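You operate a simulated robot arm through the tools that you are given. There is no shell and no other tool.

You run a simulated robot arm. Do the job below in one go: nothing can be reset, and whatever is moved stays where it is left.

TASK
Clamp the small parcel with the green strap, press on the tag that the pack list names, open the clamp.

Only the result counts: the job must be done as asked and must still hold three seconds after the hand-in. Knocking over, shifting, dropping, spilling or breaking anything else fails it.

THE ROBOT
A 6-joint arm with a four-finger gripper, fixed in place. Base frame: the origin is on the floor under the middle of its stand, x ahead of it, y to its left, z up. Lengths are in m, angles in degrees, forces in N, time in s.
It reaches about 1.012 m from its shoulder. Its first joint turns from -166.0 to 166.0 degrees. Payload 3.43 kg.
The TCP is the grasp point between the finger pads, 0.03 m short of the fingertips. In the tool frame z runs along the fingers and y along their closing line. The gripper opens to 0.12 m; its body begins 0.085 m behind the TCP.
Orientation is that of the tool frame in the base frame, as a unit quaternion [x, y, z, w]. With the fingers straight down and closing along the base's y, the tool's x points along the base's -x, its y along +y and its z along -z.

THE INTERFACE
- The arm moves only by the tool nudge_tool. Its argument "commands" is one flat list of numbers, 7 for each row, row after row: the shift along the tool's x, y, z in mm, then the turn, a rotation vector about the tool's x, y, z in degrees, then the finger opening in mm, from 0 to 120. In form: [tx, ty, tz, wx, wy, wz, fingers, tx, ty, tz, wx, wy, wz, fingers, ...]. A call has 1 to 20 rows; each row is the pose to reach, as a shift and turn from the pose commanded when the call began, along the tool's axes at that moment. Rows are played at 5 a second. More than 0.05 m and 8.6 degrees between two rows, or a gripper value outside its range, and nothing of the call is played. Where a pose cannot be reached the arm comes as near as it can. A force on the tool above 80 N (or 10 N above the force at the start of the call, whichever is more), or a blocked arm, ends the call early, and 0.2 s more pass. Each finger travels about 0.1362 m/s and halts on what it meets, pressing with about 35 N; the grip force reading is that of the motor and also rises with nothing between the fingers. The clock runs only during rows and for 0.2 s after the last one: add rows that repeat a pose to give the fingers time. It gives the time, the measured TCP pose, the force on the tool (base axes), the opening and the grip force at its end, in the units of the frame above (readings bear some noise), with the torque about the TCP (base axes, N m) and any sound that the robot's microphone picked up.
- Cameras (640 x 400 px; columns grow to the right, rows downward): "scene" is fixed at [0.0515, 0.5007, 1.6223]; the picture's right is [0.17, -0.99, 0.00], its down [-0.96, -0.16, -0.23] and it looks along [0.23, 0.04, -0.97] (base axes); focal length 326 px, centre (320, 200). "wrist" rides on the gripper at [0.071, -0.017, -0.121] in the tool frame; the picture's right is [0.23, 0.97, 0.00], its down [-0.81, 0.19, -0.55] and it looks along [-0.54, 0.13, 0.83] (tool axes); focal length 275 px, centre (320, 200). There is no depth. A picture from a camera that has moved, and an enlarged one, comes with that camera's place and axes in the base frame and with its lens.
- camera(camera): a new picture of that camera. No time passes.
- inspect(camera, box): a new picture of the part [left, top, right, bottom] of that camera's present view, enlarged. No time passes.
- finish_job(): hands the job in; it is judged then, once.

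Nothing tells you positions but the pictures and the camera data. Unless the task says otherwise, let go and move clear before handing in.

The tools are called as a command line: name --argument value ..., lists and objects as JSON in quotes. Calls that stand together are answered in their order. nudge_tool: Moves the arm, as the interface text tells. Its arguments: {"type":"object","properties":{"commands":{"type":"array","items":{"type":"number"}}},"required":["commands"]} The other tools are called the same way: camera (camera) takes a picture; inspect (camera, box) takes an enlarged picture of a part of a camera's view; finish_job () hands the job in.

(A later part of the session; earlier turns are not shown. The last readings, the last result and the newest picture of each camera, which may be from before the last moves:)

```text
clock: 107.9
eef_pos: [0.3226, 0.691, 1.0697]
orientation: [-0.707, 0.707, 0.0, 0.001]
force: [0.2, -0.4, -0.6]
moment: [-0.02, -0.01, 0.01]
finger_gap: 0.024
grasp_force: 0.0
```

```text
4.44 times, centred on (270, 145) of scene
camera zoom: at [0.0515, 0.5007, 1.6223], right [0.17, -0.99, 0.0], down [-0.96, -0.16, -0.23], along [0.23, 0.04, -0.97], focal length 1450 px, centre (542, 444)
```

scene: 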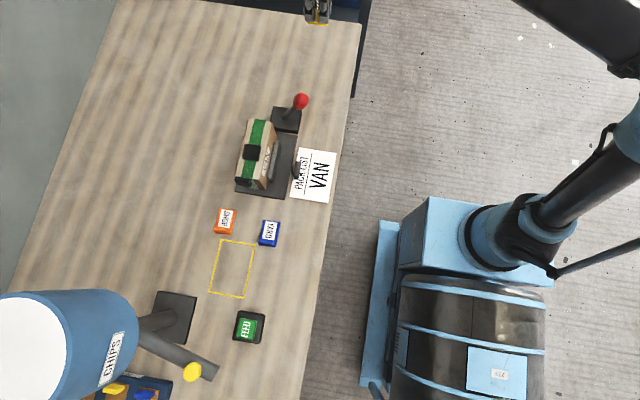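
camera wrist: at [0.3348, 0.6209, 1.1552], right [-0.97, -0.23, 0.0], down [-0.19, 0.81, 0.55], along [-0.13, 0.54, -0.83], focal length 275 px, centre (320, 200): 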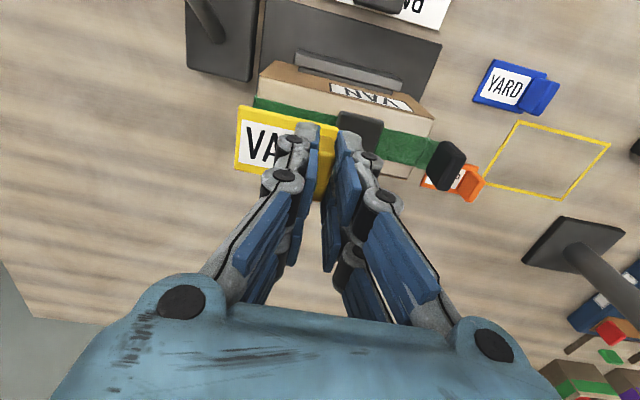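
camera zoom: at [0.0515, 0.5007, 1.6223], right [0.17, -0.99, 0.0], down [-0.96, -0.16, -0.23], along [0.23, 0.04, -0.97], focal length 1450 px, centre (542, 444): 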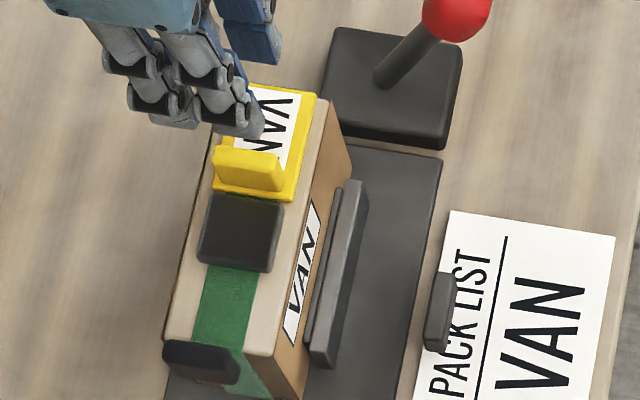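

The tag didn't shift under that press. Gripping the fin again to feel if it's fixed.

nudge_tool --commands '[0, 4, 30, 0, 0, 0, 24, 0, 4, 60, 0, 0, 0, 24, 0, 4, 80, 0, 0, 0, 24, 0, 4, 86, 0, 0, 0, 24, 0, 4, 86, 0, 0, 0, 24]'

nudge_tool --commands '[0, 0, 0, 0, 0, 0, 18, 0, 0, 0, 0, 0, 0, 12, 0, 0, 0, 0, 0, 0, 8, 0, 0, 0, 0, 0, 0, 0, 0, 0, 0, 0, 0, 0, 0]'

nudge_tool --commands '[0, 0, -1, 0, 0, 0, 0, 0, 0, -1, 0, 0, 0, 0]'

```text
clock: 109.1
eef_pos: [0.3152, 0.692, 0.9834]
orientation: [-0.707, 0.708, 0.001, 0.001]
force: [0.1, 0.0, 0.2]
moment: [0.03, 0.01, 0.03]
finger_gap: 0.0239
grasp_force: 0.0
```

```text
clock: 110.3
eef_pos: [0.3166, 0.6923, 0.983]
orientation: [-0.707, 0.707, 0.0, 0.001]
force: [0.1, 0.0, -0.9]
moment: [-0.03, -0.01, -0.01]
finger_gap: 0.0099
grasp_force: 35.7
```

```text
clock: 110.9
eef_pos: [0.3156, 0.6902, 0.9836]
orientation: [-0.707, 0.707, 0.0, 0.001]
force: [-0.2, 0.0, -0.2]
moment: [0.01, 0.0, 0.02]
finger_gap: 0.0099
grasp_force: 34.7
```

nudge_tool --commands '[0, 0, -1, 0, 0, 0, 0, 0, 0, -2, 0, 0, 0, 0]'

inspect --camera "wrist" --box '[220, 20, 440, 180]'

```text
clock: 111.5
eef_pos: [0.3158, 0.6908, 0.987]
orientation: [0.707, -0.707, 0.0, -0.001]
force: [-0.2, 1.1, -0.3]
moment: [-0.03, 0.03, 0.01]
finger_gap: 0.0099
grasp_force: 35.2
```

```text
2.50 times, centred on (330, 100) of wrist
camera zoom: at [0.3323, 0.62, 1.1062], right [-0.97, -0.23, 0.0], down [-0.19, 0.81, 0.55], along [-0.13, 0.54, -0.83], focal length 688 px, centre (295, 450)
```

zoom: 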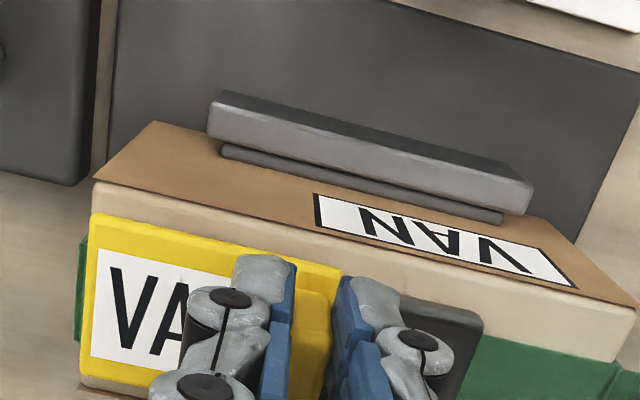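

The tag lifts free again, so nothing has fastened it yet. Before deciding, I'll take a closer look at the open boxes in the back (they seem to carry tag-like pieces), as a hint of how a tag is worn.

nudge_tool --commands '[0, 0, -40, 0, 0, 0, 0, 0, 0, -80, 0, 0, 0, 0, 40, 0, -100, 0, 0, 0, 0, 80, 0, -120, 0, 0, 0, 0, 120, 0, -140, 0, 0, 0, 0, 160, 10, -150, 0, 0, 0, 0, 190, 40, -160, 0, 0, 0, 0, 210, 80, -160, 0, 0, 0, 0, 230, 120, -160, 0, 0, 0, 0, 240, 160, -160, 0, 0, 0, 0, 240, 205, -160, 0, 0, 0, 0, 240, 250, -160, 0, 0, 0, 0, 240, 295, -160, 0, 0, 0, 0, 240, 340, -160, 0, 0, 4, 0, 240, 385, -160, 0, 0, 8, 0, 240, 430, -160, 0, 0, 12, 0, 240, 470, -160, 0, 0, 16, 0, 240, 510, -160, 0, 0, 20, 0, 240, 510, -160, 0, 0, 20, 0]'

nudge_tool --commands '[0, 0, 10, 0, -7.5, 0, 0, 0, 0, 20, 0, -15, 0, 0, 0, 0, 30, 0, -22, 0, 0, 0, 0, 30, 0, -28, 0, 0, 0, 0, 30, 0, -28, 0, 0]'

camera --camera "wrist"

```text
clock: 115.5
eef_pos: [-0.1917, 0.448, 1.1494]
orientation: [-0.573, 0.82, 0.0, 0.001]
force: [0.9, 0.3, 0.1]
moment: [0.01, 0.02, 0.0]
finger_gap: 0.0098
grasp_force: 35.4
```

```text
clock: 116.7
eef_pos: [-0.1926, 0.4496, 1.1147]
orientation: [-0.556, 0.795, 0.139, 0.199]
force: [1.2, 0.4, -0.5]
moment: [-0.01, 0.01, 0.01]
finger_gap: 0.0101
grasp_force: 35.2
```

```text
taken
camera wrist: at [-0.2177, 0.3324, 1.187], right [-0.98, 0.14, -0.11], down [-0.03, 0.49, 0.87], along [0.18, 0.86, -0.48], focal length 275 px, centre (320, 200)
```

wrist: 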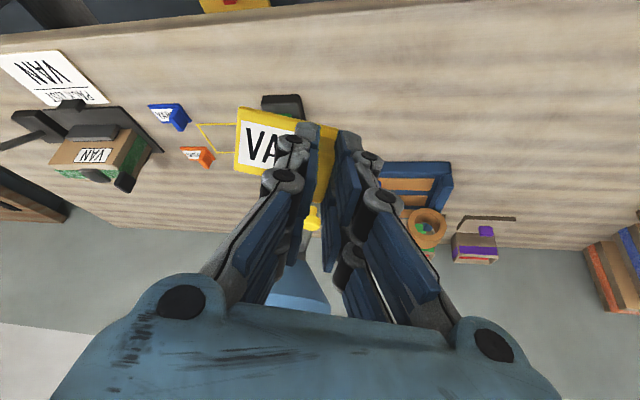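

inspect --camera "wrist" --box '[370, 150, 530, 280]'

inspect --camera "wrist" --box '[430, 200, 530, 275]'

inspect --camera "wrist" --box '[560, 190, 640, 330]'

inspect --camera "wrist" --box '[0, 40, 230, 210]'

```text
3.08 times, centred on (450, 215) of wrist
camera zoom: at [-0.2177, 0.3324, 1.187], right [-0.98, 0.14, -0.11], down [-0.03, 0.49, 0.87], along [0.18, 0.86, -0.48], focal length 847 px, centre (-80, 154)
```

zoom: 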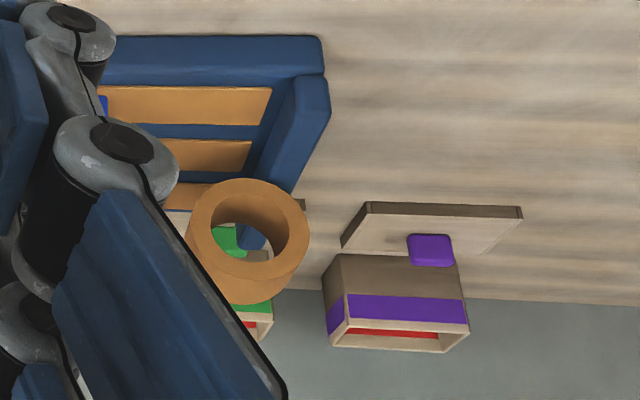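

```text
5.33 times, centred on (480, 238) of wrist
camera zoom: at [-0.2177, 0.3324, 1.187], right [-0.98, 0.14, -0.11], down [-0.03, 0.49, 0.87], along [0.18, 0.86, -0.48], focal length 1468 px, centre (-533, 0)
```

zoom: 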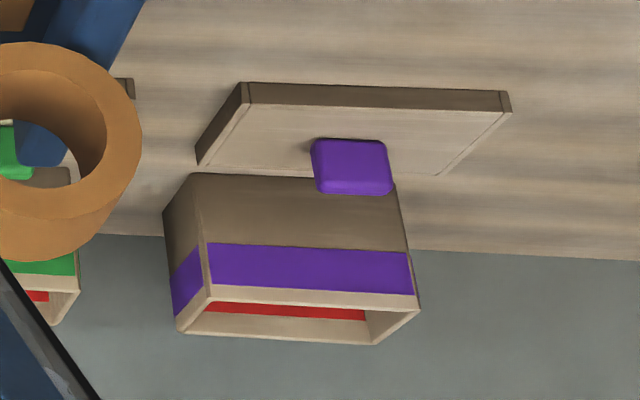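

```text
2.86 times, centred on (600, 260) of wrist
camera zoom: at [-0.2177, 0.3324, 1.187], right [-0.98, 0.14, -0.11], down [-0.03, 0.49, 0.87], along [0.18, 0.86, -0.48], focal length 786 px, centre (-480, 29)
```

zoom: 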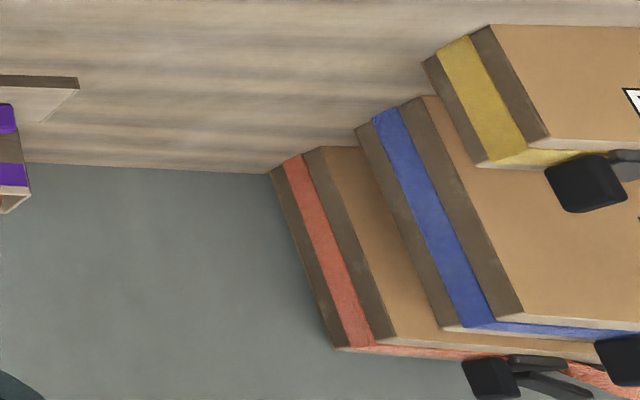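

```text
2.35 times, centred on (115, 125) of wrist
camera zoom: at [-0.2177, 0.3324, 1.187], right [-0.98, 0.14, -0.11], down [-0.03, 0.49, 0.87], along [0.18, 0.86, -0.48], focal length 648 px, centre (802, 376)
```

zoom: 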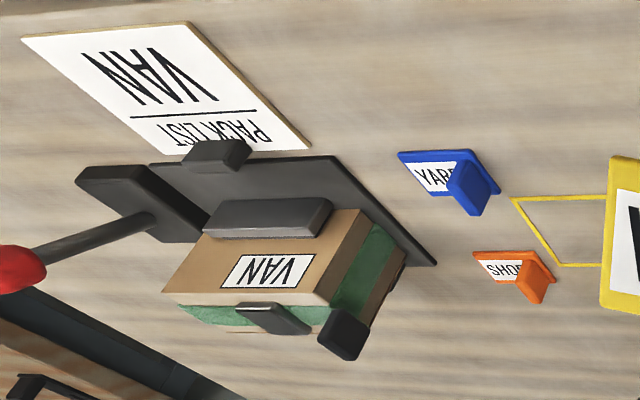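

The other parcels' strap hardware deserves a closer look: on the orange-strapped one there seems to be an extra flap at the buckle.

inspect --camera "wrist" --box '[600, 290, 640, 332]'

inspect --camera "wrist" --box '[585, 230, 640, 290]'

inspect --camera "wrist" --box '[50, 130, 150, 200]'

```text
9.52 times, centred on (620, 311) of wrist
camera zoom: at [-0.2177, 0.3324, 1.187], right [-0.98, 0.14, -0.11], down [-0.03, 0.49, 0.87], along [0.18, 0.86, -0.48], focal length 2622 px, centre (-2537, -857)
```

zoom: 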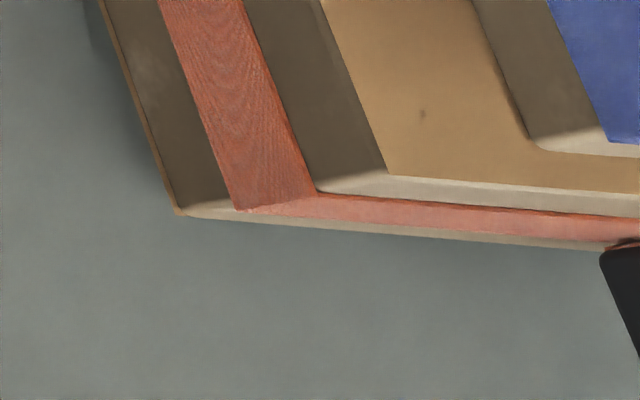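

```text
6.67 times, centred on (612, 260) of wrist
camera zoom: at [-0.2177, 0.3324, 1.187], right [-0.98, 0.14, -0.11], down [-0.03, 0.49, 0.87], along [0.18, 0.86, -0.48], focal length 1835 px, centre (-1630, -200)
```

zoom: 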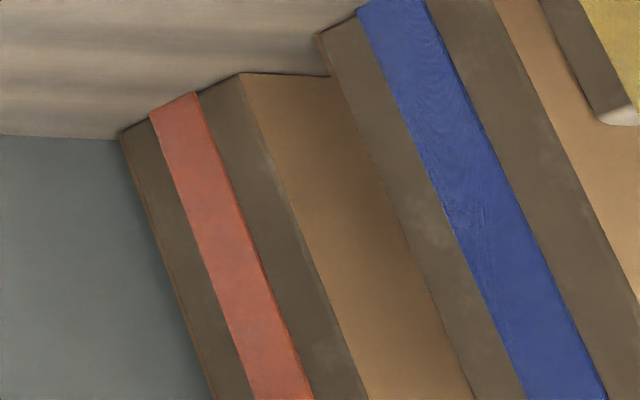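

```text
5.71 times, centred on (100, 165) of wrist
camera zoom: at [-0.2177, 0.3324, 1.187], right [-0.98, 0.14, -0.11], down [-0.03, 0.49, 0.87], along [0.18, 0.86, -0.48], focal length 1573 px, centre (1577, 400)
```

zoom: 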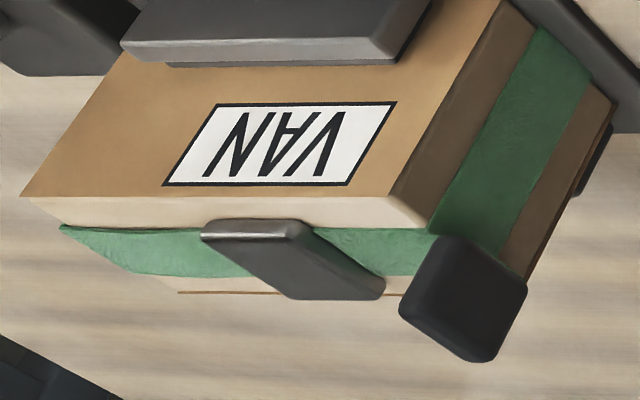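

Nothing new there. The buckle-top seat was only briefly pressed above 46 N earlier (and the tag slid), so I'll go back and do it properly: place centred on the black pad, then press 55–65 N for a few seconds.

nudge_tool --commands '[0, 0, -10, 0, 7, 0, 0, 0, 0, -20, 0, 14, 0, 0, 0, 0, -30, 0, 21, 0, 0, 0, 0, -30, 0, 28, 0, 0]'

nudge_tool --commands '[0, 0, 0, 0, 0, -7, 0, 0, 0, 0, 0, 0, -14, 0, 0, 0, 0, 0, 0, -20, 0]'

```text
clock: 117.7
eef_pos: [-0.1976, 0.4362, 1.1433]
orientation: [-0.574, 0.819, 0.0, -0.001]
force: [0.1, -0.5, -0.8]
moment: [0.02, 0.02, -0.03]
finger_gap: 0.01
grasp_force: 35.1
```

```text
clock: 118.5
eef_pos: [-0.1983, 0.4364, 1.1412]
orientation: [0.708, -0.706, 0.0, -0.001]
force: [-0.2, -0.5, 0.1]
moment: [-0.02, 0.0, -0.05]
finger_gap: 0.0098
grasp_force: 35.1
```

nudge_tool --commands '[0, -45, 0, 0, 0, 0, 0, 0, -90, 0, 0, 0, 0, 0, 0, -135, 0, 0, 0, 0, 0, 0, -180, 0, 0, 0, 0, 0, 0, -225, 0, 0, 0, 0, 0, 0, -270, 0, 0, 0, 0, 0, 0, -315, 0, 0, 0, 0, 0, -25, -350, 0, 0, 0, 0, 0, -55, -385, 0, 0, 0, 0, 0, -85, -415, 0, 0, 0, 0, 0, -115, -445, 0, 0, 0, 0, 0, -150, -467, 10, 0, 0, 0, 0, -190, -467, 30, 0, 0, 0, 0, -225, -467, 55, 0, 0, 0, 0, -258, -467, 85, 0, 0, 0, 0, -258, -467, 105, 0, 0, 0, 0, -258, -467, 105, 0, 0, 0, 0]'

inspect --camera "wrist" --box '[190, 30, 410, 180]'

```text
clock: 122.1
eef_pos: [0.2671, 0.6952, 1.0365]
orientation: [-0.707, 0.707, 0.0, 0.002]
force: [0.9, -0.3, -0.2]
moment: [-0.01, 0.0, -0.01]
finger_gap: 0.0098
grasp_force: 34.5
```

```text
2.67 times, centred on (300, 105) of wrist
camera zoom: at [0.2839, 0.6245, 1.1565], right [-0.97, -0.23, 0.0], down [-0.19, 0.81, 0.55], along [-0.13, 0.54, -0.83], focal length 734 px, centre (373, 453)
```

zoom: 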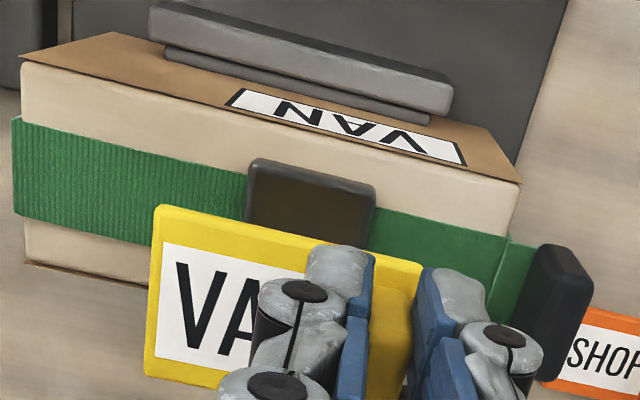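

Aligned within about 1 mm. Lowering to contact.

nudge_tool --commands '[0.5, 0, 15, 0, 0, 0, 0, 0.5, 0, 30, 0, 0, 0, 0, 0.5, 0, 40, 0, 0, 0, 0, 0.5, 0, 43, 0, 0, 0, 0, 0.5, 0, 44, 0, 0, 0, 0]'

nudge_tool --commands '[0, 0, 1, 0, 0, 0, 0, 0, 0, 1.5, 0, 0, 0, 0]'

```text
clock: 123.3
eef_pos: [0.2698, 0.6952, 0.9921]
orientation: [-0.707, 0.707, 0.0, 0.002]
force: [0.2, -0.5, -0.1]
moment: [0.01, -0.01, -0.02]
finger_gap: 0.0099
grasp_force: 35.3
```

```text
clock: 123.9
eef_pos: [0.2687, 0.6967, 0.992]
orientation: [-0.707, 0.707, 0.0, 0.001]
force: [-1.6, -1.2, 9.4]
moment: [-0.1, -0.06, -0.03]
finger_gap: 0.0099
grasp_force: 35.2
```

Light contact. Releasing and lifting, closing the fingers above.

nudge_tool --commands '[0, 0, -0.5, 0, 0, 0, 0, 0, 0, -0.5, 0, 0, 0, 12, 0, 0, -0.5, 0, 0, 0, 16, 0, 0, -0.5, 0, 0, 0, 24, 0, 0, -0.5, 0, 0, 0, 24, 0, 0, -15, 0, 0, 0, 24, 0, 0, -35, 0, 0, 0, 24, 0, 0, -60, 0, 0, 0, 24, 0, 0, -85, 0, 0, 0, 20, 0, 0, -85, 0, 0, 0, 0, 0, 0, -85, 0, 0, 0, 0]'

inspect --camera "wrist" --box '[195, 30, 395, 165]'

```text
clock: 126.3
eef_pos: [0.2684, 0.6944, 1.0765]
orientation: [0.707, -0.707, 0.0, -0.002]
force: [-0.2, 1.2, 0.2]
moment: [0.0, -0.01, 0.0]
finger_gap: 0.0002
grasp_force: 33.2
```

```text
2.96 times, centred on (295, 98) of wrist
camera zoom: at [0.2847, 0.624, 1.1976], right [-0.97, -0.23, 0.0], down [-0.19, 0.81, 0.55], along [-0.13, 0.54, -0.83], focal length 816 px, centre (394, 504)
```

zoom: 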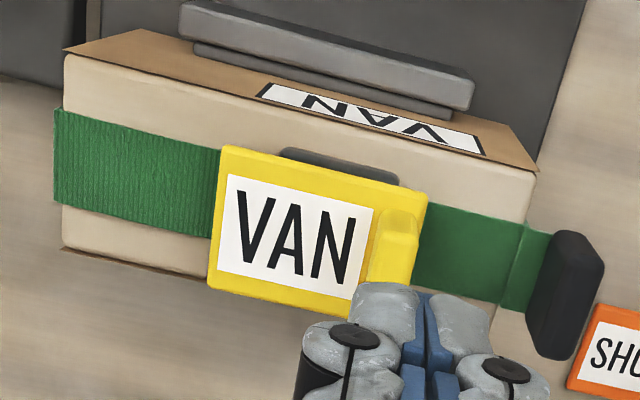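

The tag landed about 3 mm off in x and y. I'll press lightly with the fingertips and drag it back to centre, then press firmly.

nudge_tool --commands '[-1, -16, 0, 0, 0, 0, 0, -2, -31, 0, 0, 0, 0, 0, -2, -31, 30, 0, 0, 0, 0, -2, -31, 60, 0, 0, 0, 0, -2, -31, 80, 0, 0, 0, 0, -2, -31, 92, 0, 0, 0, 0, -2, -31, 94, 0, 0, 0, 0]'

nudge_tool --commands '[0, 0, 1, 0, 0, 0, 0, 0, 0, 1.5, 0, 0, 0, 0]'

```text
clock: 127.9
eef_pos: [0.3009, 0.6955, 0.9832]
orientation: [-0.707, 0.707, -0.001, 0.001]
force: [0.0, 0.2, -0.5]
moment: [-0.01, -0.01, -0.01]
finger_gap: 0.0005
grasp_force: 33.8
```

```text
clock: 128.5
eef_pos: [0.3001, 0.6971, 0.9816]
orientation: [0.707, -0.707, 0.0, -0.001]
force: [1.0, 0.7, 1.5]
moment: [0.01, -0.01, 0.03]
finger_gap: 0.0059
grasp_force: 32.7
```

nudge_tool --commands '[0, 0, 1, 0, 0, 0, 0, 1, 1, 1, 0, 0, 0, 0, 2, 2, 1, 0, 0, 0, 0, 3, 3, 1, 0, 0, 0, 0, 4, 4, 1, 0, 0, 0, 0, 4, 4, 1, 0, 0, 0, 0]'

inspect --camera "wrist" --box '[220, 50, 440, 210]'

```text
clock: 129.9
eef_pos: [0.2946, 0.6921, 0.9812]
orientation: [-0.707, 0.707, 0.0, 0.001]
force: [4.3, 1.6, 16.6]
moment: [0.07, -0.16, 0.0]
finger_gap: 0.006
grasp_force: 33.1
```

```text
2.50 times, centred on (330, 130) of wrist
camera zoom: at [0.3117, 0.6216, 1.1008], right [-0.97, -0.23, 0.0], down [-0.19, 0.81, 0.55], along [-0.13, 0.54, -0.83], focal length 688 px, centre (295, 375)
```

zoom: 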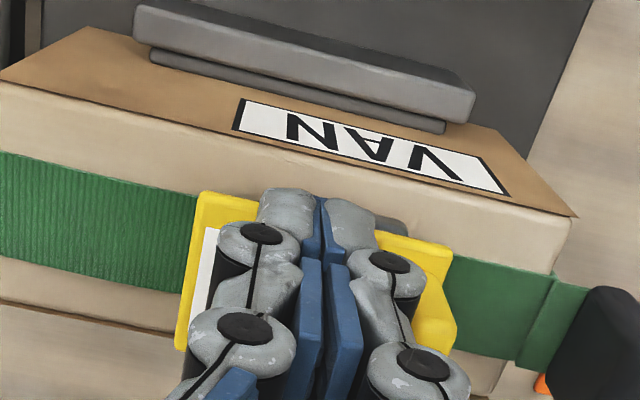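

Y is centred now (x within ~3 mm). Pressing to ~55 N and holding.

nudge_tool --commands '[0, 0, 1, 0, 0, 0, 0, 0, 0, 1.5, 0, 0, 0, 0, 0, 0, 2, 0, 0, 0, 0]'

nudge_tool --commands '[0, 0, 0.3, 0, 0, 0, 0, 0, 0, 0.3, 0, 0, 0, 0, 0, 0, 0.3, 0, 0, 0, 0, 0, 0, 0.3, 0, 0, 0, 0, 0, 0, 0.3, 0, 0, 0, 0, 0, 0, 0.3, 0, 0, 0, 0]'

```text
clock: 130.7
eef_pos: [0.2961, 0.6934, 0.9806]
orientation: [0.708, -0.707, 0.0, -0.001]
force: [-5.0, -0.4, 35.3]
moment: [0.02, 0.16, 0.02]
finger_gap: 0.0061
grasp_force: 33.3
```

```text
clock: 132.1
eef_pos: [0.2964, 0.692, 0.9798]
orientation: [-0.707, 0.707, 0.0, 0.002]
force: [0.2, 2.8, 62.8]
moment: [0.06, 0.0, -0.01]
finger_gap: 0.006
grasp_force: 32.7
```

63 N now. Holding it steady for two more seconds.

nudge_tool --commands '[0, 0, 0, 0, 0, 0, 0, 0, 0, 0, 0, 0, 0, 0, 0, 0, 0, 0, 0, 0, 0, 0, 0, 0, 0, 0, 0, 0, 0, 0, 0, 0, 0, 0, 0, 0, 0, 0, 0, 0, 0, 0, 0, 0, 0, 0, 0, 0, 0, 0, 0, 0, 0, 0, 0, 0]'

nudge_tool --commands '[0, 0, -2, 0, 0, 0, 0, 0, 0, -5, 0, 0, 0, 0, 0, 0, -20, 0, 0, 0, 0, 0, 0, -50, 0, 0, 0, 0, 0, 15, -85, 0, 0, 0, 0, 0, 27, -90, 0, 0, 0, 0, 0, 27, -90, 0, 0, 0, 24, 0, 27, -90, 0, 0, 0, 24]'

inspect --camera "wrist" --box '[195, 30, 395, 165]'

inspect --camera "scene" --box '[225, 100, 315, 190]'

```text
clock: 133.9
eef_pos: [0.2948, 0.6919, 0.9805]
orientation: [-0.707, 0.707, 0.0, 0.001]
force: [0.2, -0.6, 62.9]
moment: [-0.01, 0.01, -0.01]
finger_gap: 0.006
grasp_force: 33.7
```

```text
clock: 135.7
eef_pos: [0.2664, 0.6944, 1.0699]
orientation: [-0.707, 0.708, 0.0, 0.001]
force: [0.1, -0.1, 0.0]
moment: [-0.02, -0.01, 0.02]
finger_gap: 0.0237
grasp_force: 0.0
```

```text
2.96 times, centred on (295, 98) of wrist
camera zoom: at [0.2831, 0.6229, 1.1889], right [-0.97, -0.23, 0.0], down [-0.19, 0.81, 0.55], along [-0.13, 0.54, -0.83], focal length 816 px, centre (394, 504)
```

zoom: 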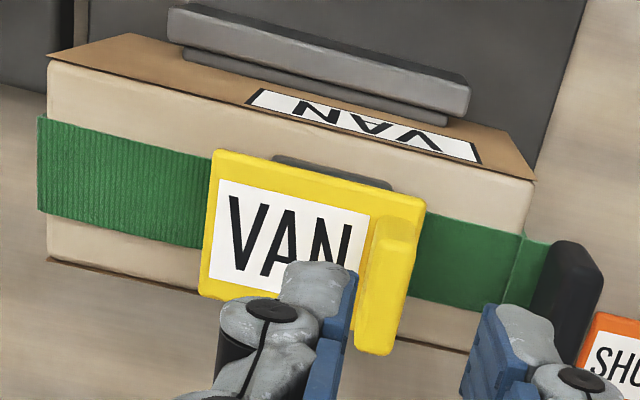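

```text
4.44 times, centred on (270, 145) of scene
camera zoom: at [0.0515, 0.5007, 1.6223], right [0.17, -0.99, 0.0], down [-0.96, -0.16, -0.23], along [0.23, 0.04, -0.97], focal length 1450 px, centre (542, 444)
```

zoom: 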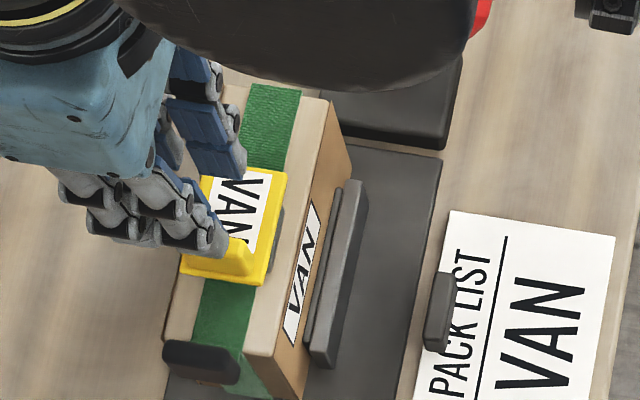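

Steady 63 N, clean. Now testing by gripping the fin and raising a little.

nudge_tool --commands '[0, -3, 30, 0, 0, 0, 24, 0, -3, 55, 0, 0, 0, 24, 0, -3, 70, 0, 0, 0, 24, 0, -3, 77, 0, 0, 0, 24, 0, -3, 77, 0, 0, 0, 24]'

nudge_tool --commands '[0, 0, 0, 0, 0, 0, 18, 0, 0, 0, 0, 0, 0, 12, 0, 0, 0, 0, 0, 0, 8, 0, 0, 0, 0, 0, 0, 0, 0, 0, 0, 0, 0, 0, 0]'

nudge_tool --commands '[0, 0, -1, 0, 0, 0, 0, 0, 0, -2, 0, 0, 0, 0]'

inspect --camera "wrist" --box '[190, 30, 410, 180]'

```text
clock: 136.9
eef_pos: [0.2738, 0.6919, 0.9898]
orientation: [-0.707, 0.707, 0.0, 0.001]
force: [0.1, 0.1, 0.5]
moment: [-0.05, 0.02, 0.02]
finger_gap: 0.024
grasp_force: 0.0
```

```text
clock: 138.1
eef_pos: [0.2734, 0.6931, 0.9894]
orientation: [0.708, -0.707, 0.0, -0.002]
force: [0.6, 0.1, 0.1]
moment: [0.03, -0.02, 0.0]
finger_gap: 0.01
grasp_force: 34.7
```

```text
clock: 138.7
eef_pos: [0.2718, 0.6928, 0.994]
orientation: [0.707, -0.707, 0.0, -0.001]
force: [-0.6, 0.1, 0.2]
moment: [0.0, 0.0, 0.03]
finger_gap: 0.0099
grasp_force: 35.0
```

```text
2.67 times, centred on (300, 105) of wrist
camera zoom: at [0.2884, 0.6214, 1.1131], right [-0.97, -0.23, 0.0], down [-0.19, 0.81, 0.55], along [-0.13, 0.54, -0.83], focal length 734 px, centre (373, 453)
```

zoom: 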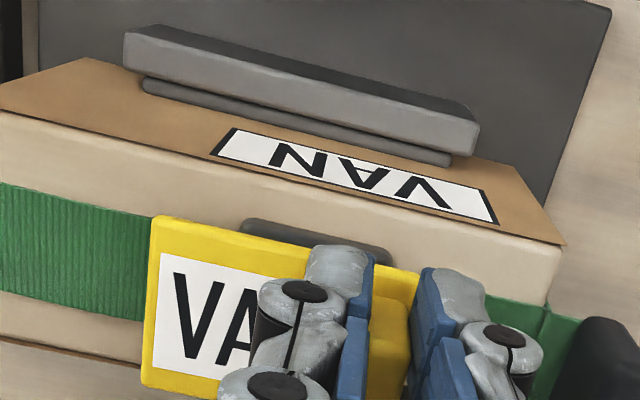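

Still loose, so I doubt the clamp counts as locked: earlier my vertical fingers were pushing low on the lever rod. I'll leave the tag resting on the pad and give the knob itself a firmer push at its top.

nudge_tool --commands '[0, 1.5, 1, 0, 0, 0, 0, 0, 2, 2, 0, 0, 0, 0, 0, 2, 3, 0, 0, 0, 0]'

nudge_tool --commands '[0, 0, 0, 0, 0, 0, 12, 0, 0, 0, 0, 0, 0, 16, 0, 0, 0, 0, 0, 0, 24, 0, 0, 0, 0, 0, 0, 24, 0, 0, -15, 0, 0, 0, 24, 0, 0, -35, 0, 0, 0, 24, 0, 0, -60, 0, 0, 0, 24, 0, 0, -90, 0, 0, 0, 24, 0, 0, -110, 0, 0, 0, 24]'

inspect --camera "scene" --box '[210, 70, 350, 210]'

inspect --camera "wrist" --box '[150, 0, 420, 170]'

```text
clock: 139.5
eef_pos: [0.2701, 0.6922, 0.9903]
orientation: [0.708, -0.707, 0.0, -0.001]
force: [-0.7, -0.3, -0.2]
moment: [0.03, 0.0, 0.0]
finger_gap: 0.0099
grasp_force: 35.2
```

```text
clock: 141.5
eef_pos: [0.271, 0.6934, 1.1022]
orientation: [0.707, -0.707, 0.0, -0.001]
force: [-0.1, 0.6, 1.2]
moment: [0.0, 0.02, 0.0]
finger_gap: 0.0237
grasp_force: 0.0
```

```text
2.86 times, centred on (280, 140) of scene
camera zoom: at [0.0515, 0.5007, 1.6223], right [0.17, -0.99, 0.0], down [-0.96, -0.16, -0.23], along [0.23, 0.04, -0.97], focal length 932 px, centre (434, 371)
```

zoom: 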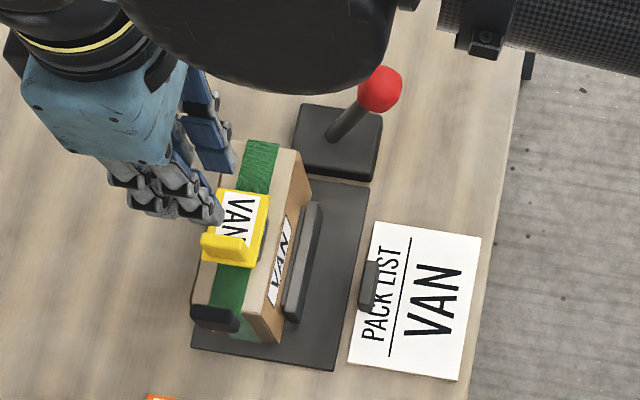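

```text
2.35 times, centred on (285, 85) of wrist
camera zoom: at [0.2875, 0.6222, 1.2219], right [-0.97, -0.23, 0.0], down [-0.19, 0.81, 0.55], along [-0.13, 0.54, -0.83], focal length 648 px, centre (402, 471)
```

zoom: 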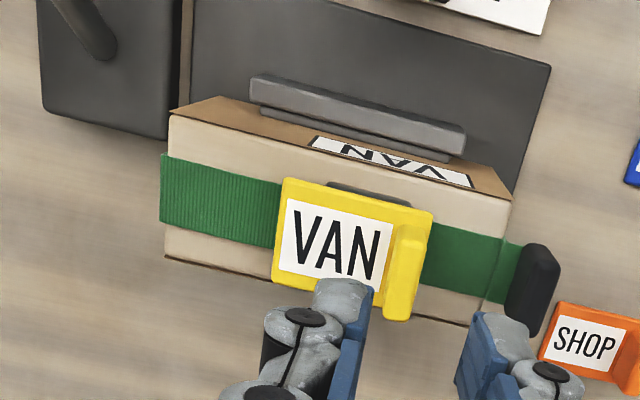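

Tag rests safely on the pad. Moving to the knob with open fingers to grasp it and push it firmly toward its closed end.

nudge_tool --commands '[20, -35, 0, 0, 0, 0, 40, 40, -70, 0, 0, 0, 0, 60, 60, -105, 0, 0, 0, 0, 66, 80, -140, 10, 0, 0, 0, 66, 86, -150, 30, 0, 0, 0, 66, 86, -150, 30, 0, 0, 0, 66]'

camera --camera "wrist"

```text
clock: 142.9
eef_pos: [0.4226, 0.6054, 1.069]
orientation: [0.707, -0.707, 0.0, -0.001]
force: [-0.2, -0.8, 0.4]
moment: [0.05, -0.02, -0.01]
finger_gap: 0.066
grasp_force: 0.1
```

```text
taken
camera wrist: at [0.4388, 0.5352, 1.1901], right [-0.97, -0.23, 0.0], down [-0.19, 0.81, 0.55], along [-0.13, 0.54, -0.83], focal length 275 px, centre (320, 200)
```

wrist: 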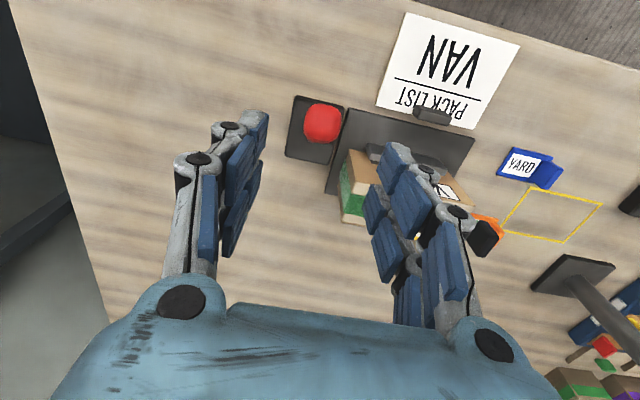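

Knob is centred between the fingers. Descending around it and closing.

nudge_tool --commands '[-1, 2, 35, 0, 0, 0, 66, -1, 2, 70, 0, 0, 0, 66, -1, 2, 96, 0, 0, 0, 66, -1, 2, 96, 0, 0, 0, 66]'

nudge_tool --commands '[0, 0, 0, 0, 0, 0, 50, 0, 0, 0, 0, 0, 0, 35, 0, 0, 0, 0, 0, 0, 20, 0, 0, 0, 0, 0, 0, 10, 0, 0, 0, 0, 0, 0, 10]'

inspect --camera "wrist" --box '[180, 50, 500, 250]'

```text
clock: 143.9
eef_pos: [0.4192, 0.6082, 0.9772]
orientation: [0.707, -0.707, 0.0, -0.001]
force: [-0.6, 0.4, -0.8]
moment: [0.03, 0.03, 0.0]
finger_gap: 0.0661
grasp_force: 0.0
```

```text
clock: 145.1
eef_pos: [0.4199, 0.6085, 0.9777]
orientation: [-0.707, 0.707, 0.0, 0.002]
force: [17.1, 1.5, 3.2]
moment: [0.26, -0.61, -0.11]
finger_gap: 0.0297
grasp_force: 44.6
```

```text
2.00 times, centred on (340, 150) of wrist
camera zoom: at [0.4367, 0.5374, 1.0977], right [-0.97, -0.23, 0.0], down [-0.19, 0.81, 0.55], along [-0.13, 0.54, -0.83], focal length 551 px, centre (280, 300)
```

zoom: 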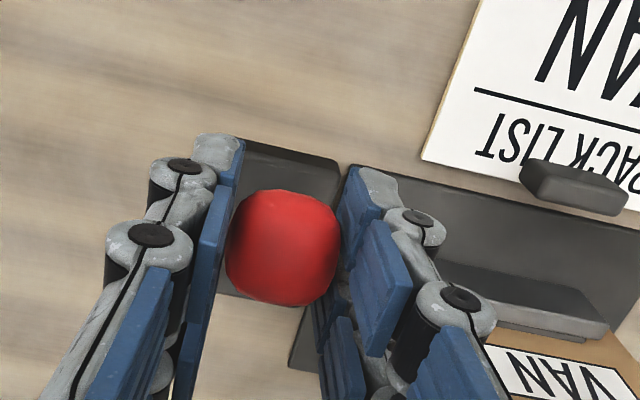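

Knob gripped. Pushing toward the robot in small steps and watching the force.

nudge_tool --commands '[1, -1, 0.5, 0, 0, 0, 10, 2, -1, 1, 0, 0, 0, 10, 2, -1, 1, 0, 0, 0, 10]'

nudge_tool --commands '[1, 0, 0.5, 0, 0, 0, 10, 2, 0, 1, 0, 0, 0, 10, 2, 0, 1, 0, 0, 0, 10]'

```text
clock: 145.9
eef_pos: [0.4215, 0.6063, 0.9758]
orientation: [-0.707, 0.707, 0.001, 0.002]
force: [26.9, 14.1, 29.5]
moment: [1.22, -0.82, -0.04]
finger_gap: 0.0298
grasp_force: 45.1
```

```text
clock: 146.7
eef_pos: [0.4205, 0.6045, 0.9729]
orientation: [-0.707, 0.707, 0.0, 0.002]
force: [30.7, 20.6, 33.9]
moment: [0.7, -0.98, 0.06]
finger_gap: 0.0297
grasp_force: 44.7
```

Sideways grip load is confusing the reading; I'll release and instead push the knob at its own height with closed fingers from behind.

nudge_tool --commands '[-2, 0, -1, 0, 0, 0, 30, -4, 0, -2, 0, 0, 0, 45, -4, 0, -2, 0, 0, 0, 64, -4, 0, -2, 0, 0, 0, 64, -4, 0, -30, 0, 0, 0, 64, -4, 0, -65, 0, 0, 0, 64, -30, 0, -75, 0, 0, 0, 40, -65, 0, -75, 0, 0, 0, 10, -72, 0, -75, 0, 0, 0, 0, -72, 0, -75, 0, 0, 0, 0]'

inspect --camera "scene" --box '[210, 70, 350, 210]'

```text
clock: 148.9
eef_pos: [0.4197, 0.6777, 1.0472]
orientation: [-0.707, 0.708, 0.0, 0.002]
force: [0.4, 0.4, 0.4]
moment: [0.0, 0.03, 0.03]
finger_gap: 0.0
grasp_force: 33.4
```

```text
2.86 times, centred on (280, 140) of scene
camera zoom: at [0.0515, 0.5007, 1.6223], right [0.17, -0.99, 0.0], down [-0.96, -0.16, -0.23], along [0.23, 0.04, -0.97], focal length 932 px, centre (434, 371)
```

zoom: 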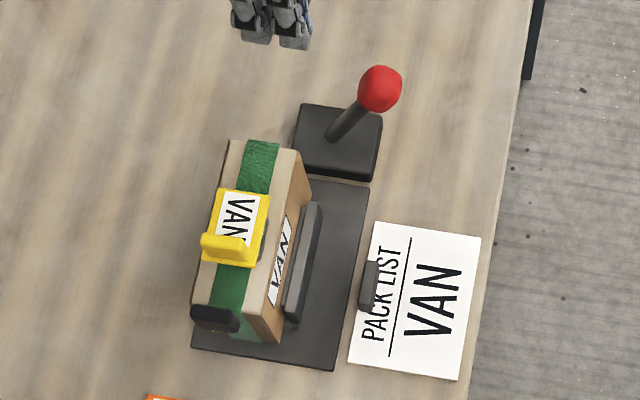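

nudge_tool --commands '[0, -2, 30, 0, 0, 0, 0, 0, -2, 60, 0, 0, 0, 0, 8, -2, 62, 0, 0, 0, 0, 16, -2, 62, 0, 0, 0, 0, 20, -2, 62, 0, 0, 0, 0]'

nudge_tool --commands '[2, 0, 0, 0, 0, 0, 0, 4, 0, 0, 0, 0, 0, 0, 6, 0, 0, 0, 0, 0, 0]'

```text
clock: 150.1
eef_pos: [0.4215, 0.6557, 0.9849]
orientation: [0.707, -0.707, 0.001, -0.001]
force: [0.6, -0.1, -0.1]
moment: [-0.01, -0.02, 0.0]
finger_gap: 0.0
grasp_force: 32.9
```

```text
clock: 150.9
eef_pos: [0.4229, 0.65, 0.9861]
orientation: [-0.707, 0.708, -0.001, 0.002]
force: [-0.6, 0.0, 0.3]
moment: [0.0, 0.0, -0.01]
finger_gap: 0.0
grasp_force: 33.3
```

nudge_tool --commands '[2, 0, 0, 0, 0, 0, 0, 4, 0, 0, 0, 0, 0, 0, 6, 0, 0, 0, 0, 0, 0]'

nudge_tool --commands '[1, 0, 0, 0, 0, 0, 0, 2, 0, 0, 0, 0, 0, 0]'

```text
clock: 151.7
eef_pos: [0.4236, 0.6441, 0.984]
orientation: [0.707, -0.707, 0.0, -0.001]
force: [8.1, 37.1, 8.9]
moment: [0.82, -0.21, 0.19]
finger_gap: 0.0061
grasp_force: 33.0
```

```text
clock: 152.3
eef_pos: [0.4234, 0.6454, 0.9848]
orientation: [0.707, -0.707, -0.002, -0.003]
force: [12.0, 53.2, 13.5]
moment: [1.06, -0.31, 0.32]
finger_gap: 0.0059
grasp_force: 33.3
```

53 N at the knob with no travel. One more millimetre.

nudge_tool --commands '[0.5, 0, 0, 0, 0, 0, 0, 1, 0, 0, 0, 0, 0, 0, 1, 0, 0, 0, 0, 0, 0]'

inspect --camera "scene" --box '[210, 70, 350, 210]'

```text
clock: 153.1
eef_pos: [0.4232, 0.6439, 0.9836]
orientation: [0.707, -0.707, -0.002, -0.003]
force: [9.8, 66.1, 20.5]
moment: [1.28, -0.19, 0.26]
finger_gap: 0.0059
grasp_force: 33.1
```

```text
2.86 times, centred on (280, 140) of scene
camera zoom: at [0.0515, 0.5007, 1.6223], right [0.17, -0.99, 0.0], down [-0.96, -0.16, -0.23], along [0.23, 0.04, -0.97], focal length 932 px, centre (434, 371)
```

zoom: 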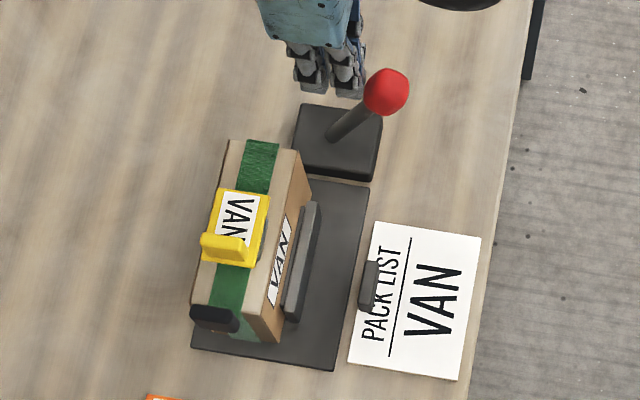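

The knob moved about 4 mm further under load. Backing off to see whether it stays there.

nudge_tool --commands '[-4, 0, 0, 0, 0, 0, 0, -10, 0, 0, 0, 0, 0, 0, -25, 0, -10, 0, 0, 0, 0, -30, 0, -40, 0, 0, 0, 0, -30, 0, -40, 0, 0, 0, 0]'

inspect --camera "scene" --box '[210, 70, 350, 210]'

```text
clock: 154.3
eef_pos: [0.4205, 0.6704, 1.0244]
orientation: [0.707, -0.707, 0.0, -0.001]
force: [-1.0, 0.0, -0.1]
moment: [-0.01, 0.01, 0.01]
finger_gap: 0.0
grasp_force: 33.3
```

```text
2.86 times, centred on (280, 140) of scene
camera zoom: at [0.0515, 0.5007, 1.6223], right [0.17, -0.99, 0.0], down [-0.96, -0.16, -0.23], along [0.23, 0.04, -0.97], focal length 932 px, centre (434, 371)
```

zoom: 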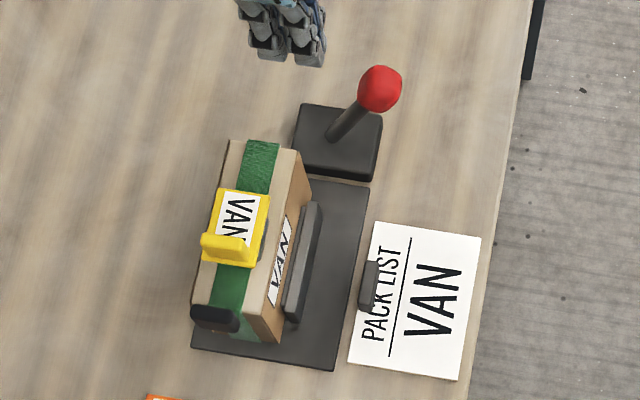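

The lever springs back to the same closed rest, so it is at its end. To check the parcel is truly held, I'll look straight down at the jaw gap.

nudge_tool --commands '[0, -10, -30, 0, 5, 0, 0, 0, -20, -60, 0, 10, 0, 0, 0, -30, -90, 0, 15, 0, 0, 0, -30, -120, 0, 20, 0, 0, -5, -30, -130, 0, 25, 0, 0, -5, -30, -130, 0, 25, 0, 0]'

camera --camera "wrist"

inspect --camera "wrist" --box '[380, 80, 580, 230]'

```text
clock: 155.7
eef_pos: [0.4522, 0.6765, 1.1566]
orientation: [0.691, -0.69, 0.154, 0.153]
force: [-0.4, 0.2, -0.3]
moment: [0.02, 0.02, 0.0]
finger_gap: 0.0002
grasp_force: 34.0
```

```text
taken
camera wrist: at [0.4673, 0.6634, 1.2948], right [-0.97, -0.21, 0.1], down [-0.19, 0.97, 0.16], along [-0.13, 0.14, -0.98], focal length 275 px, centre (320, 200)
```

wrist: 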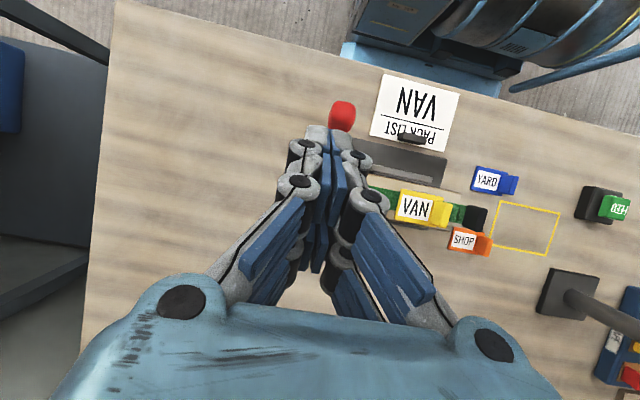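

```text
2.67 times, centred on (480, 155) of wrist
camera zoom: at [0.4673, 0.6634, 1.2948], right [-0.97, -0.21, 0.1], down [-0.19, 0.97, 0.16], along [-0.13, 0.14, -0.98], focal length 734 px, centre (-107, 320)
```

zoom: 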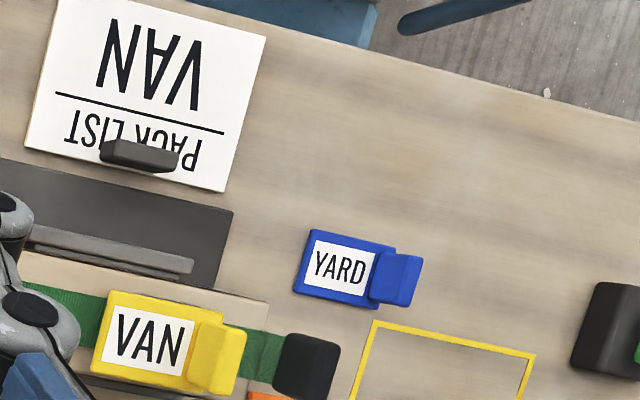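

inspect --camera "wrist" --box '[365, 130, 495, 240]'

inspect --camera "wrist" --box '[375, 150, 455, 210]'

```text
3.64 times, centred on (430, 185) of wrist
camera zoom: at [0.4673, 0.6634, 1.2948], right [-0.97, -0.21, 0.1], down [-0.19, 0.97, 0.16], along [-0.13, 0.14, -0.98], focal length 1001 px, centre (-80, 254)
```

zoom: 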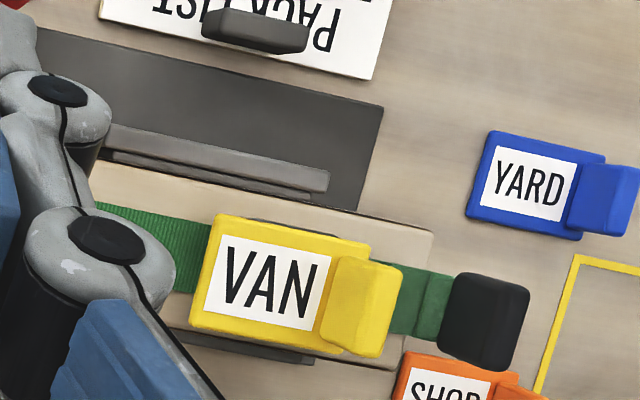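

```text
6.67 times, centred on (415, 180) of wrist
camera zoom: at [0.4673, 0.6634, 1.2948], right [-0.97, -0.21, 0.1], down [-0.19, 0.97, 0.16], along [-0.13, 0.14, -0.98], focal length 1835 px, centre (-313, 333)
```

zoom: 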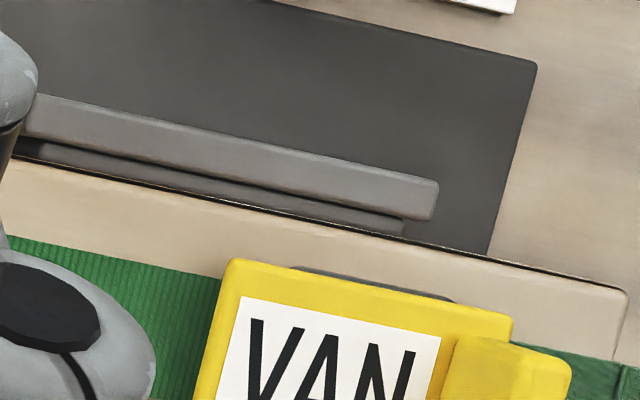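

The jaw is firmly against the parcel, so the clamp is closed. One more idea to test: the tag is pushed through its handle, so the seat may belong directly under the fin. I'll go back, grip the tag, and try it with the fin centred over the pad.

nudge_tool --commands '[0, 30, 0, 0, -5, 0, 10, 0, 60, 0, 0, -10, 0, 24, 0, 90, 0, 0, -15, 0, 24, 0, 120, 0, 0, -20, 0, 24, 0, 150, 0, 0, -25, 0, 24, 0, 181, 0, 0, -25, 0, 24, 0, 181, 0, 0, -25, 0, 24]'

inspect --camera "wrist" --box '[190, 20, 410, 180]'

```text
clock: 157.3
eef_pos: [0.2719, 0.6742, 1.1566]
orientation: [-0.707, 0.707, 0.0, 0.001]
force: [-0.1, 0.6, 1.0]
moment: [0.0, -0.02, 0.0]
finger_gap: 0.0241
grasp_force: 0.0
```

```text
2.50 times, centred on (300, 100) of wrist
camera zoom: at [0.2885, 0.6035, 1.2764], right [-0.97, -0.23, 0.0], down [-0.19, 0.81, 0.55], along [-0.13, 0.54, -0.83], focal length 688 px, centre (370, 450)
```

zoom: 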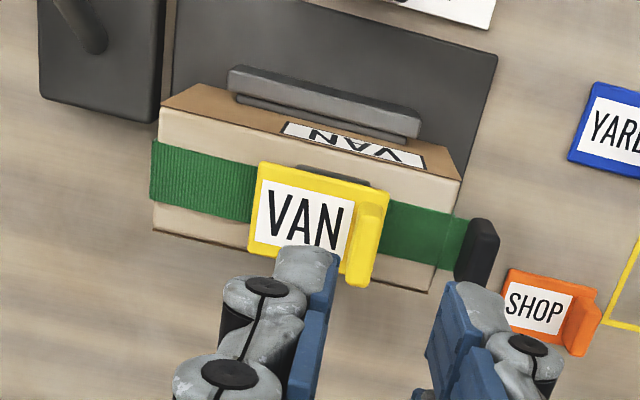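

nudge_tool --commands '[-10, 0, 40, 0, 0, 0, 24, -20, 0, 80, 0, 0, 0, 24, -20, 0, 120, 0, 0, 0, 24, -20, 0, 150, 0, 0, 0, 24, -20, 0, 164, 0, 0, 0, 24, -20, 0, 164, 0, 0, 0, 24]'

nudge_tool --commands '[0, 0, 0, 0, 0, 0, 18, 0, 0, 0, 0, 0, 0, 12, 0, 0, 0, 0, 0, 0, 8, 0, 0, 0, 0, 0, 0, 0, 0, 0, 0, 0, 0, 0, 0, 0, 0, -10, 0, 0, 0, 0, 0, 0, -25, 0, 0, 0, 0]'

inspect --camera "wrist" --box '[190, 20, 410, 180]'

```text
clock: 158.7
eef_pos: [0.2748, 0.6948, 0.9909]
orientation: [-0.707, 0.707, 0.0, 0.001]
force: [0.7, -0.2, -0.5]
moment: [-0.02, 0.02, 0.02]
finger_gap: 0.0239
grasp_force: 0.1
```

```text
clock: 160.3
eef_pos: [0.2715, 0.6971, 1.0169]
orientation: [0.707, -0.707, 0.0, -0.002]
force: [-0.2, -0.1, -0.5]
moment: [0.0, 0.0, 0.01]
finger_gap: 0.0096
grasp_force: 35.2
```

```text
2.50 times, centred on (300, 100) of wrist
camera zoom: at [0.2884, 0.6253, 1.1375], right [-0.97, -0.23, 0.0], down [-0.19, 0.81, 0.55], along [-0.13, 0.54, -0.83], focal length 688 px, centre (370, 450)
```

zoom: 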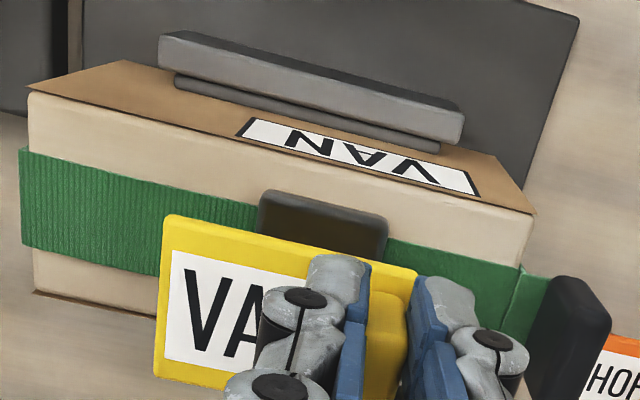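

Gripped. Placing the fin over the pad's centre and pressing through the handle.

nudge_tool --commands '[3, -10, 0, 0, 0, 0, 0, 3, -18, 0, 0, 0, 0, 0, 3, -18, 12, 0, 0, 0, 0, 3, -18, 20, 0, 0, 0, 0, 3, -18, 24, 0, 0, 0, 0, 3, -18, 25, 0, 0, 0, 0]'

nudge_tool --commands '[0, 0, 1, 0, 0, 0, 0, 0, 0, 2, 0, 0, 0, 0, 0, 0, 3, 0, 0, 0, 0]'

inspect --camera "wrist" --box '[190, 20, 410, 180]'

```text
clock: 161.7
eef_pos: [0.2877, 0.6943, 0.9908]
orientation: [0.707, -0.707, 0.0, -0.002]
force: [0.3, 0.2, 0.9]
moment: [0.0, -0.04, 0.02]
finger_gap: 0.0099
grasp_force: 34.8
```

```text
clock: 162.5
eef_pos: [0.2895, 0.6924, 0.9898]
orientation: [0.708, -0.706, -0.001, -0.002]
force: [1.4, 3.9, 35.2]
moment: [0.11, -0.11, -0.03]
finger_gap: 0.0099
grasp_force: 34.9
```

```text
2.50 times, centred on (300, 100) of wrist
camera zoom: at [0.3047, 0.6216, 1.109], right [-0.97, -0.23, 0.0], down [-0.19, 0.81, 0.55], along [-0.13, 0.54, -0.83], focal length 688 px, centre (370, 450)
```

zoom: 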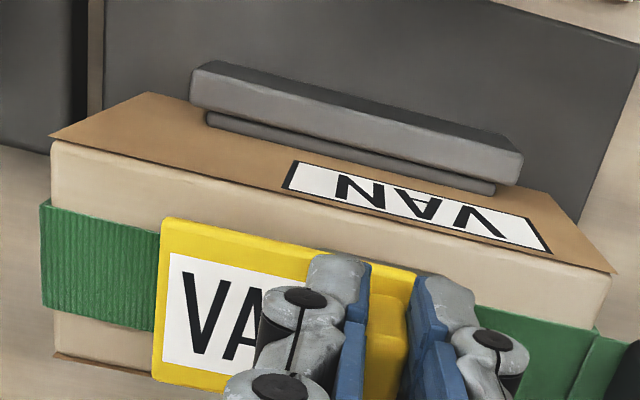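

nudge_tool --commands '[0, 0, 0.5, 0, 0, 0, 0, 0, 0, 0.5, 0, 0, 0, 0, 0, 0, 0.5, 0, 0, 0, 0, 0, 0, 0.5, 0, 0, 0, 0, 0, 0, 0.5, 0, 0, 0, 0]'

nudge_tool --commands '[0, 0, -1, 0, 0, 0, 0, 0, 0, -2.5, 0, 0, 0, 0]'

nudge_tool --commands '[0, 0, -1, 0, 0, 0, 0, 0, 0, -2, 0, 0, 0, 0]'

```text
clock: 163.7
eef_pos: [0.288, 0.693, 0.9886]
orientation: [-0.707, 0.707, 0.0, 0.001]
force: [-1.3, -0.5, 31.5]
moment: [-0.05, 0.0, -0.02]
finger_gap: 0.0095
grasp_force: 35.1
```

```text
clock: 164.3
eef_pos: [0.2894, 0.6935, 0.9901]
orientation: [0.707, -0.707, 0.0, -0.001]
force: [-0.1, -1.0, -0.3]
moment: [0.02, 0.01, 0.02]
finger_gap: 0.0098
grasp_force: 35.2
```

```text
clock: 164.9
eef_pos: [0.2894, 0.6921, 0.9928]
orientation: [0.707, -0.707, 0.0, -0.001]
force: [0.5, 0.4, -0.3]
moment: [0.01, 0.01, 0.0]
finger_gap: 0.01
grasp_force: 34.4
```

Nothing here either. But on the strap area there was a distinct pull-back (−6 N) after pressing, which never appeared on the pad. I'll repeat it there and unload very slowly to see if there is real adhesion.

nudge_tool --commands '[0, 0, -15, 0, 0, 0, 0, 0, -15, -25, 0, 0, 0, 0, -1, -30, -25, 0, 0, 0, 0, -1, -30, -25, 0, 0, 0, 0]'

inspect --camera "wrist" --box '[220, 20, 440, 180]'

```text
clock: 165.9
eef_pos: [0.3185, 0.6944, 1.0181]
orientation: [-0.707, 0.707, 0.0, 0.001]
force: [-1.0, -0.5, -0.7]
moment: [0.03, -0.01, -0.01]
finger_gap: 0.01
grasp_force: 35.4
```

```text
2.50 times, centred on (330, 100) of wrist
camera zoom: at [0.3341, 0.6229, 1.1384], right [-0.97, -0.23, 0.0], down [-0.19, 0.81, 0.55], along [-0.13, 0.54, -0.83], focal length 688 px, centre (295, 450)
```

zoom: 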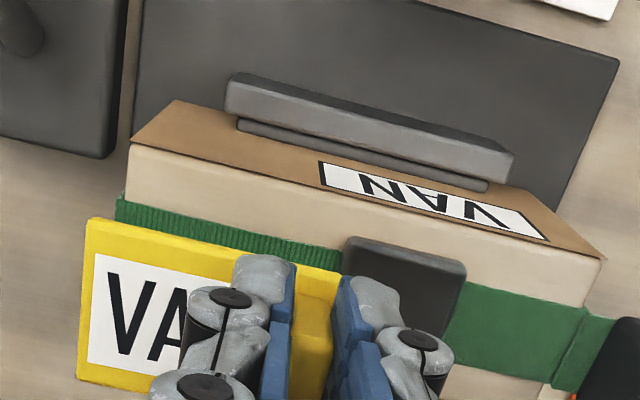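

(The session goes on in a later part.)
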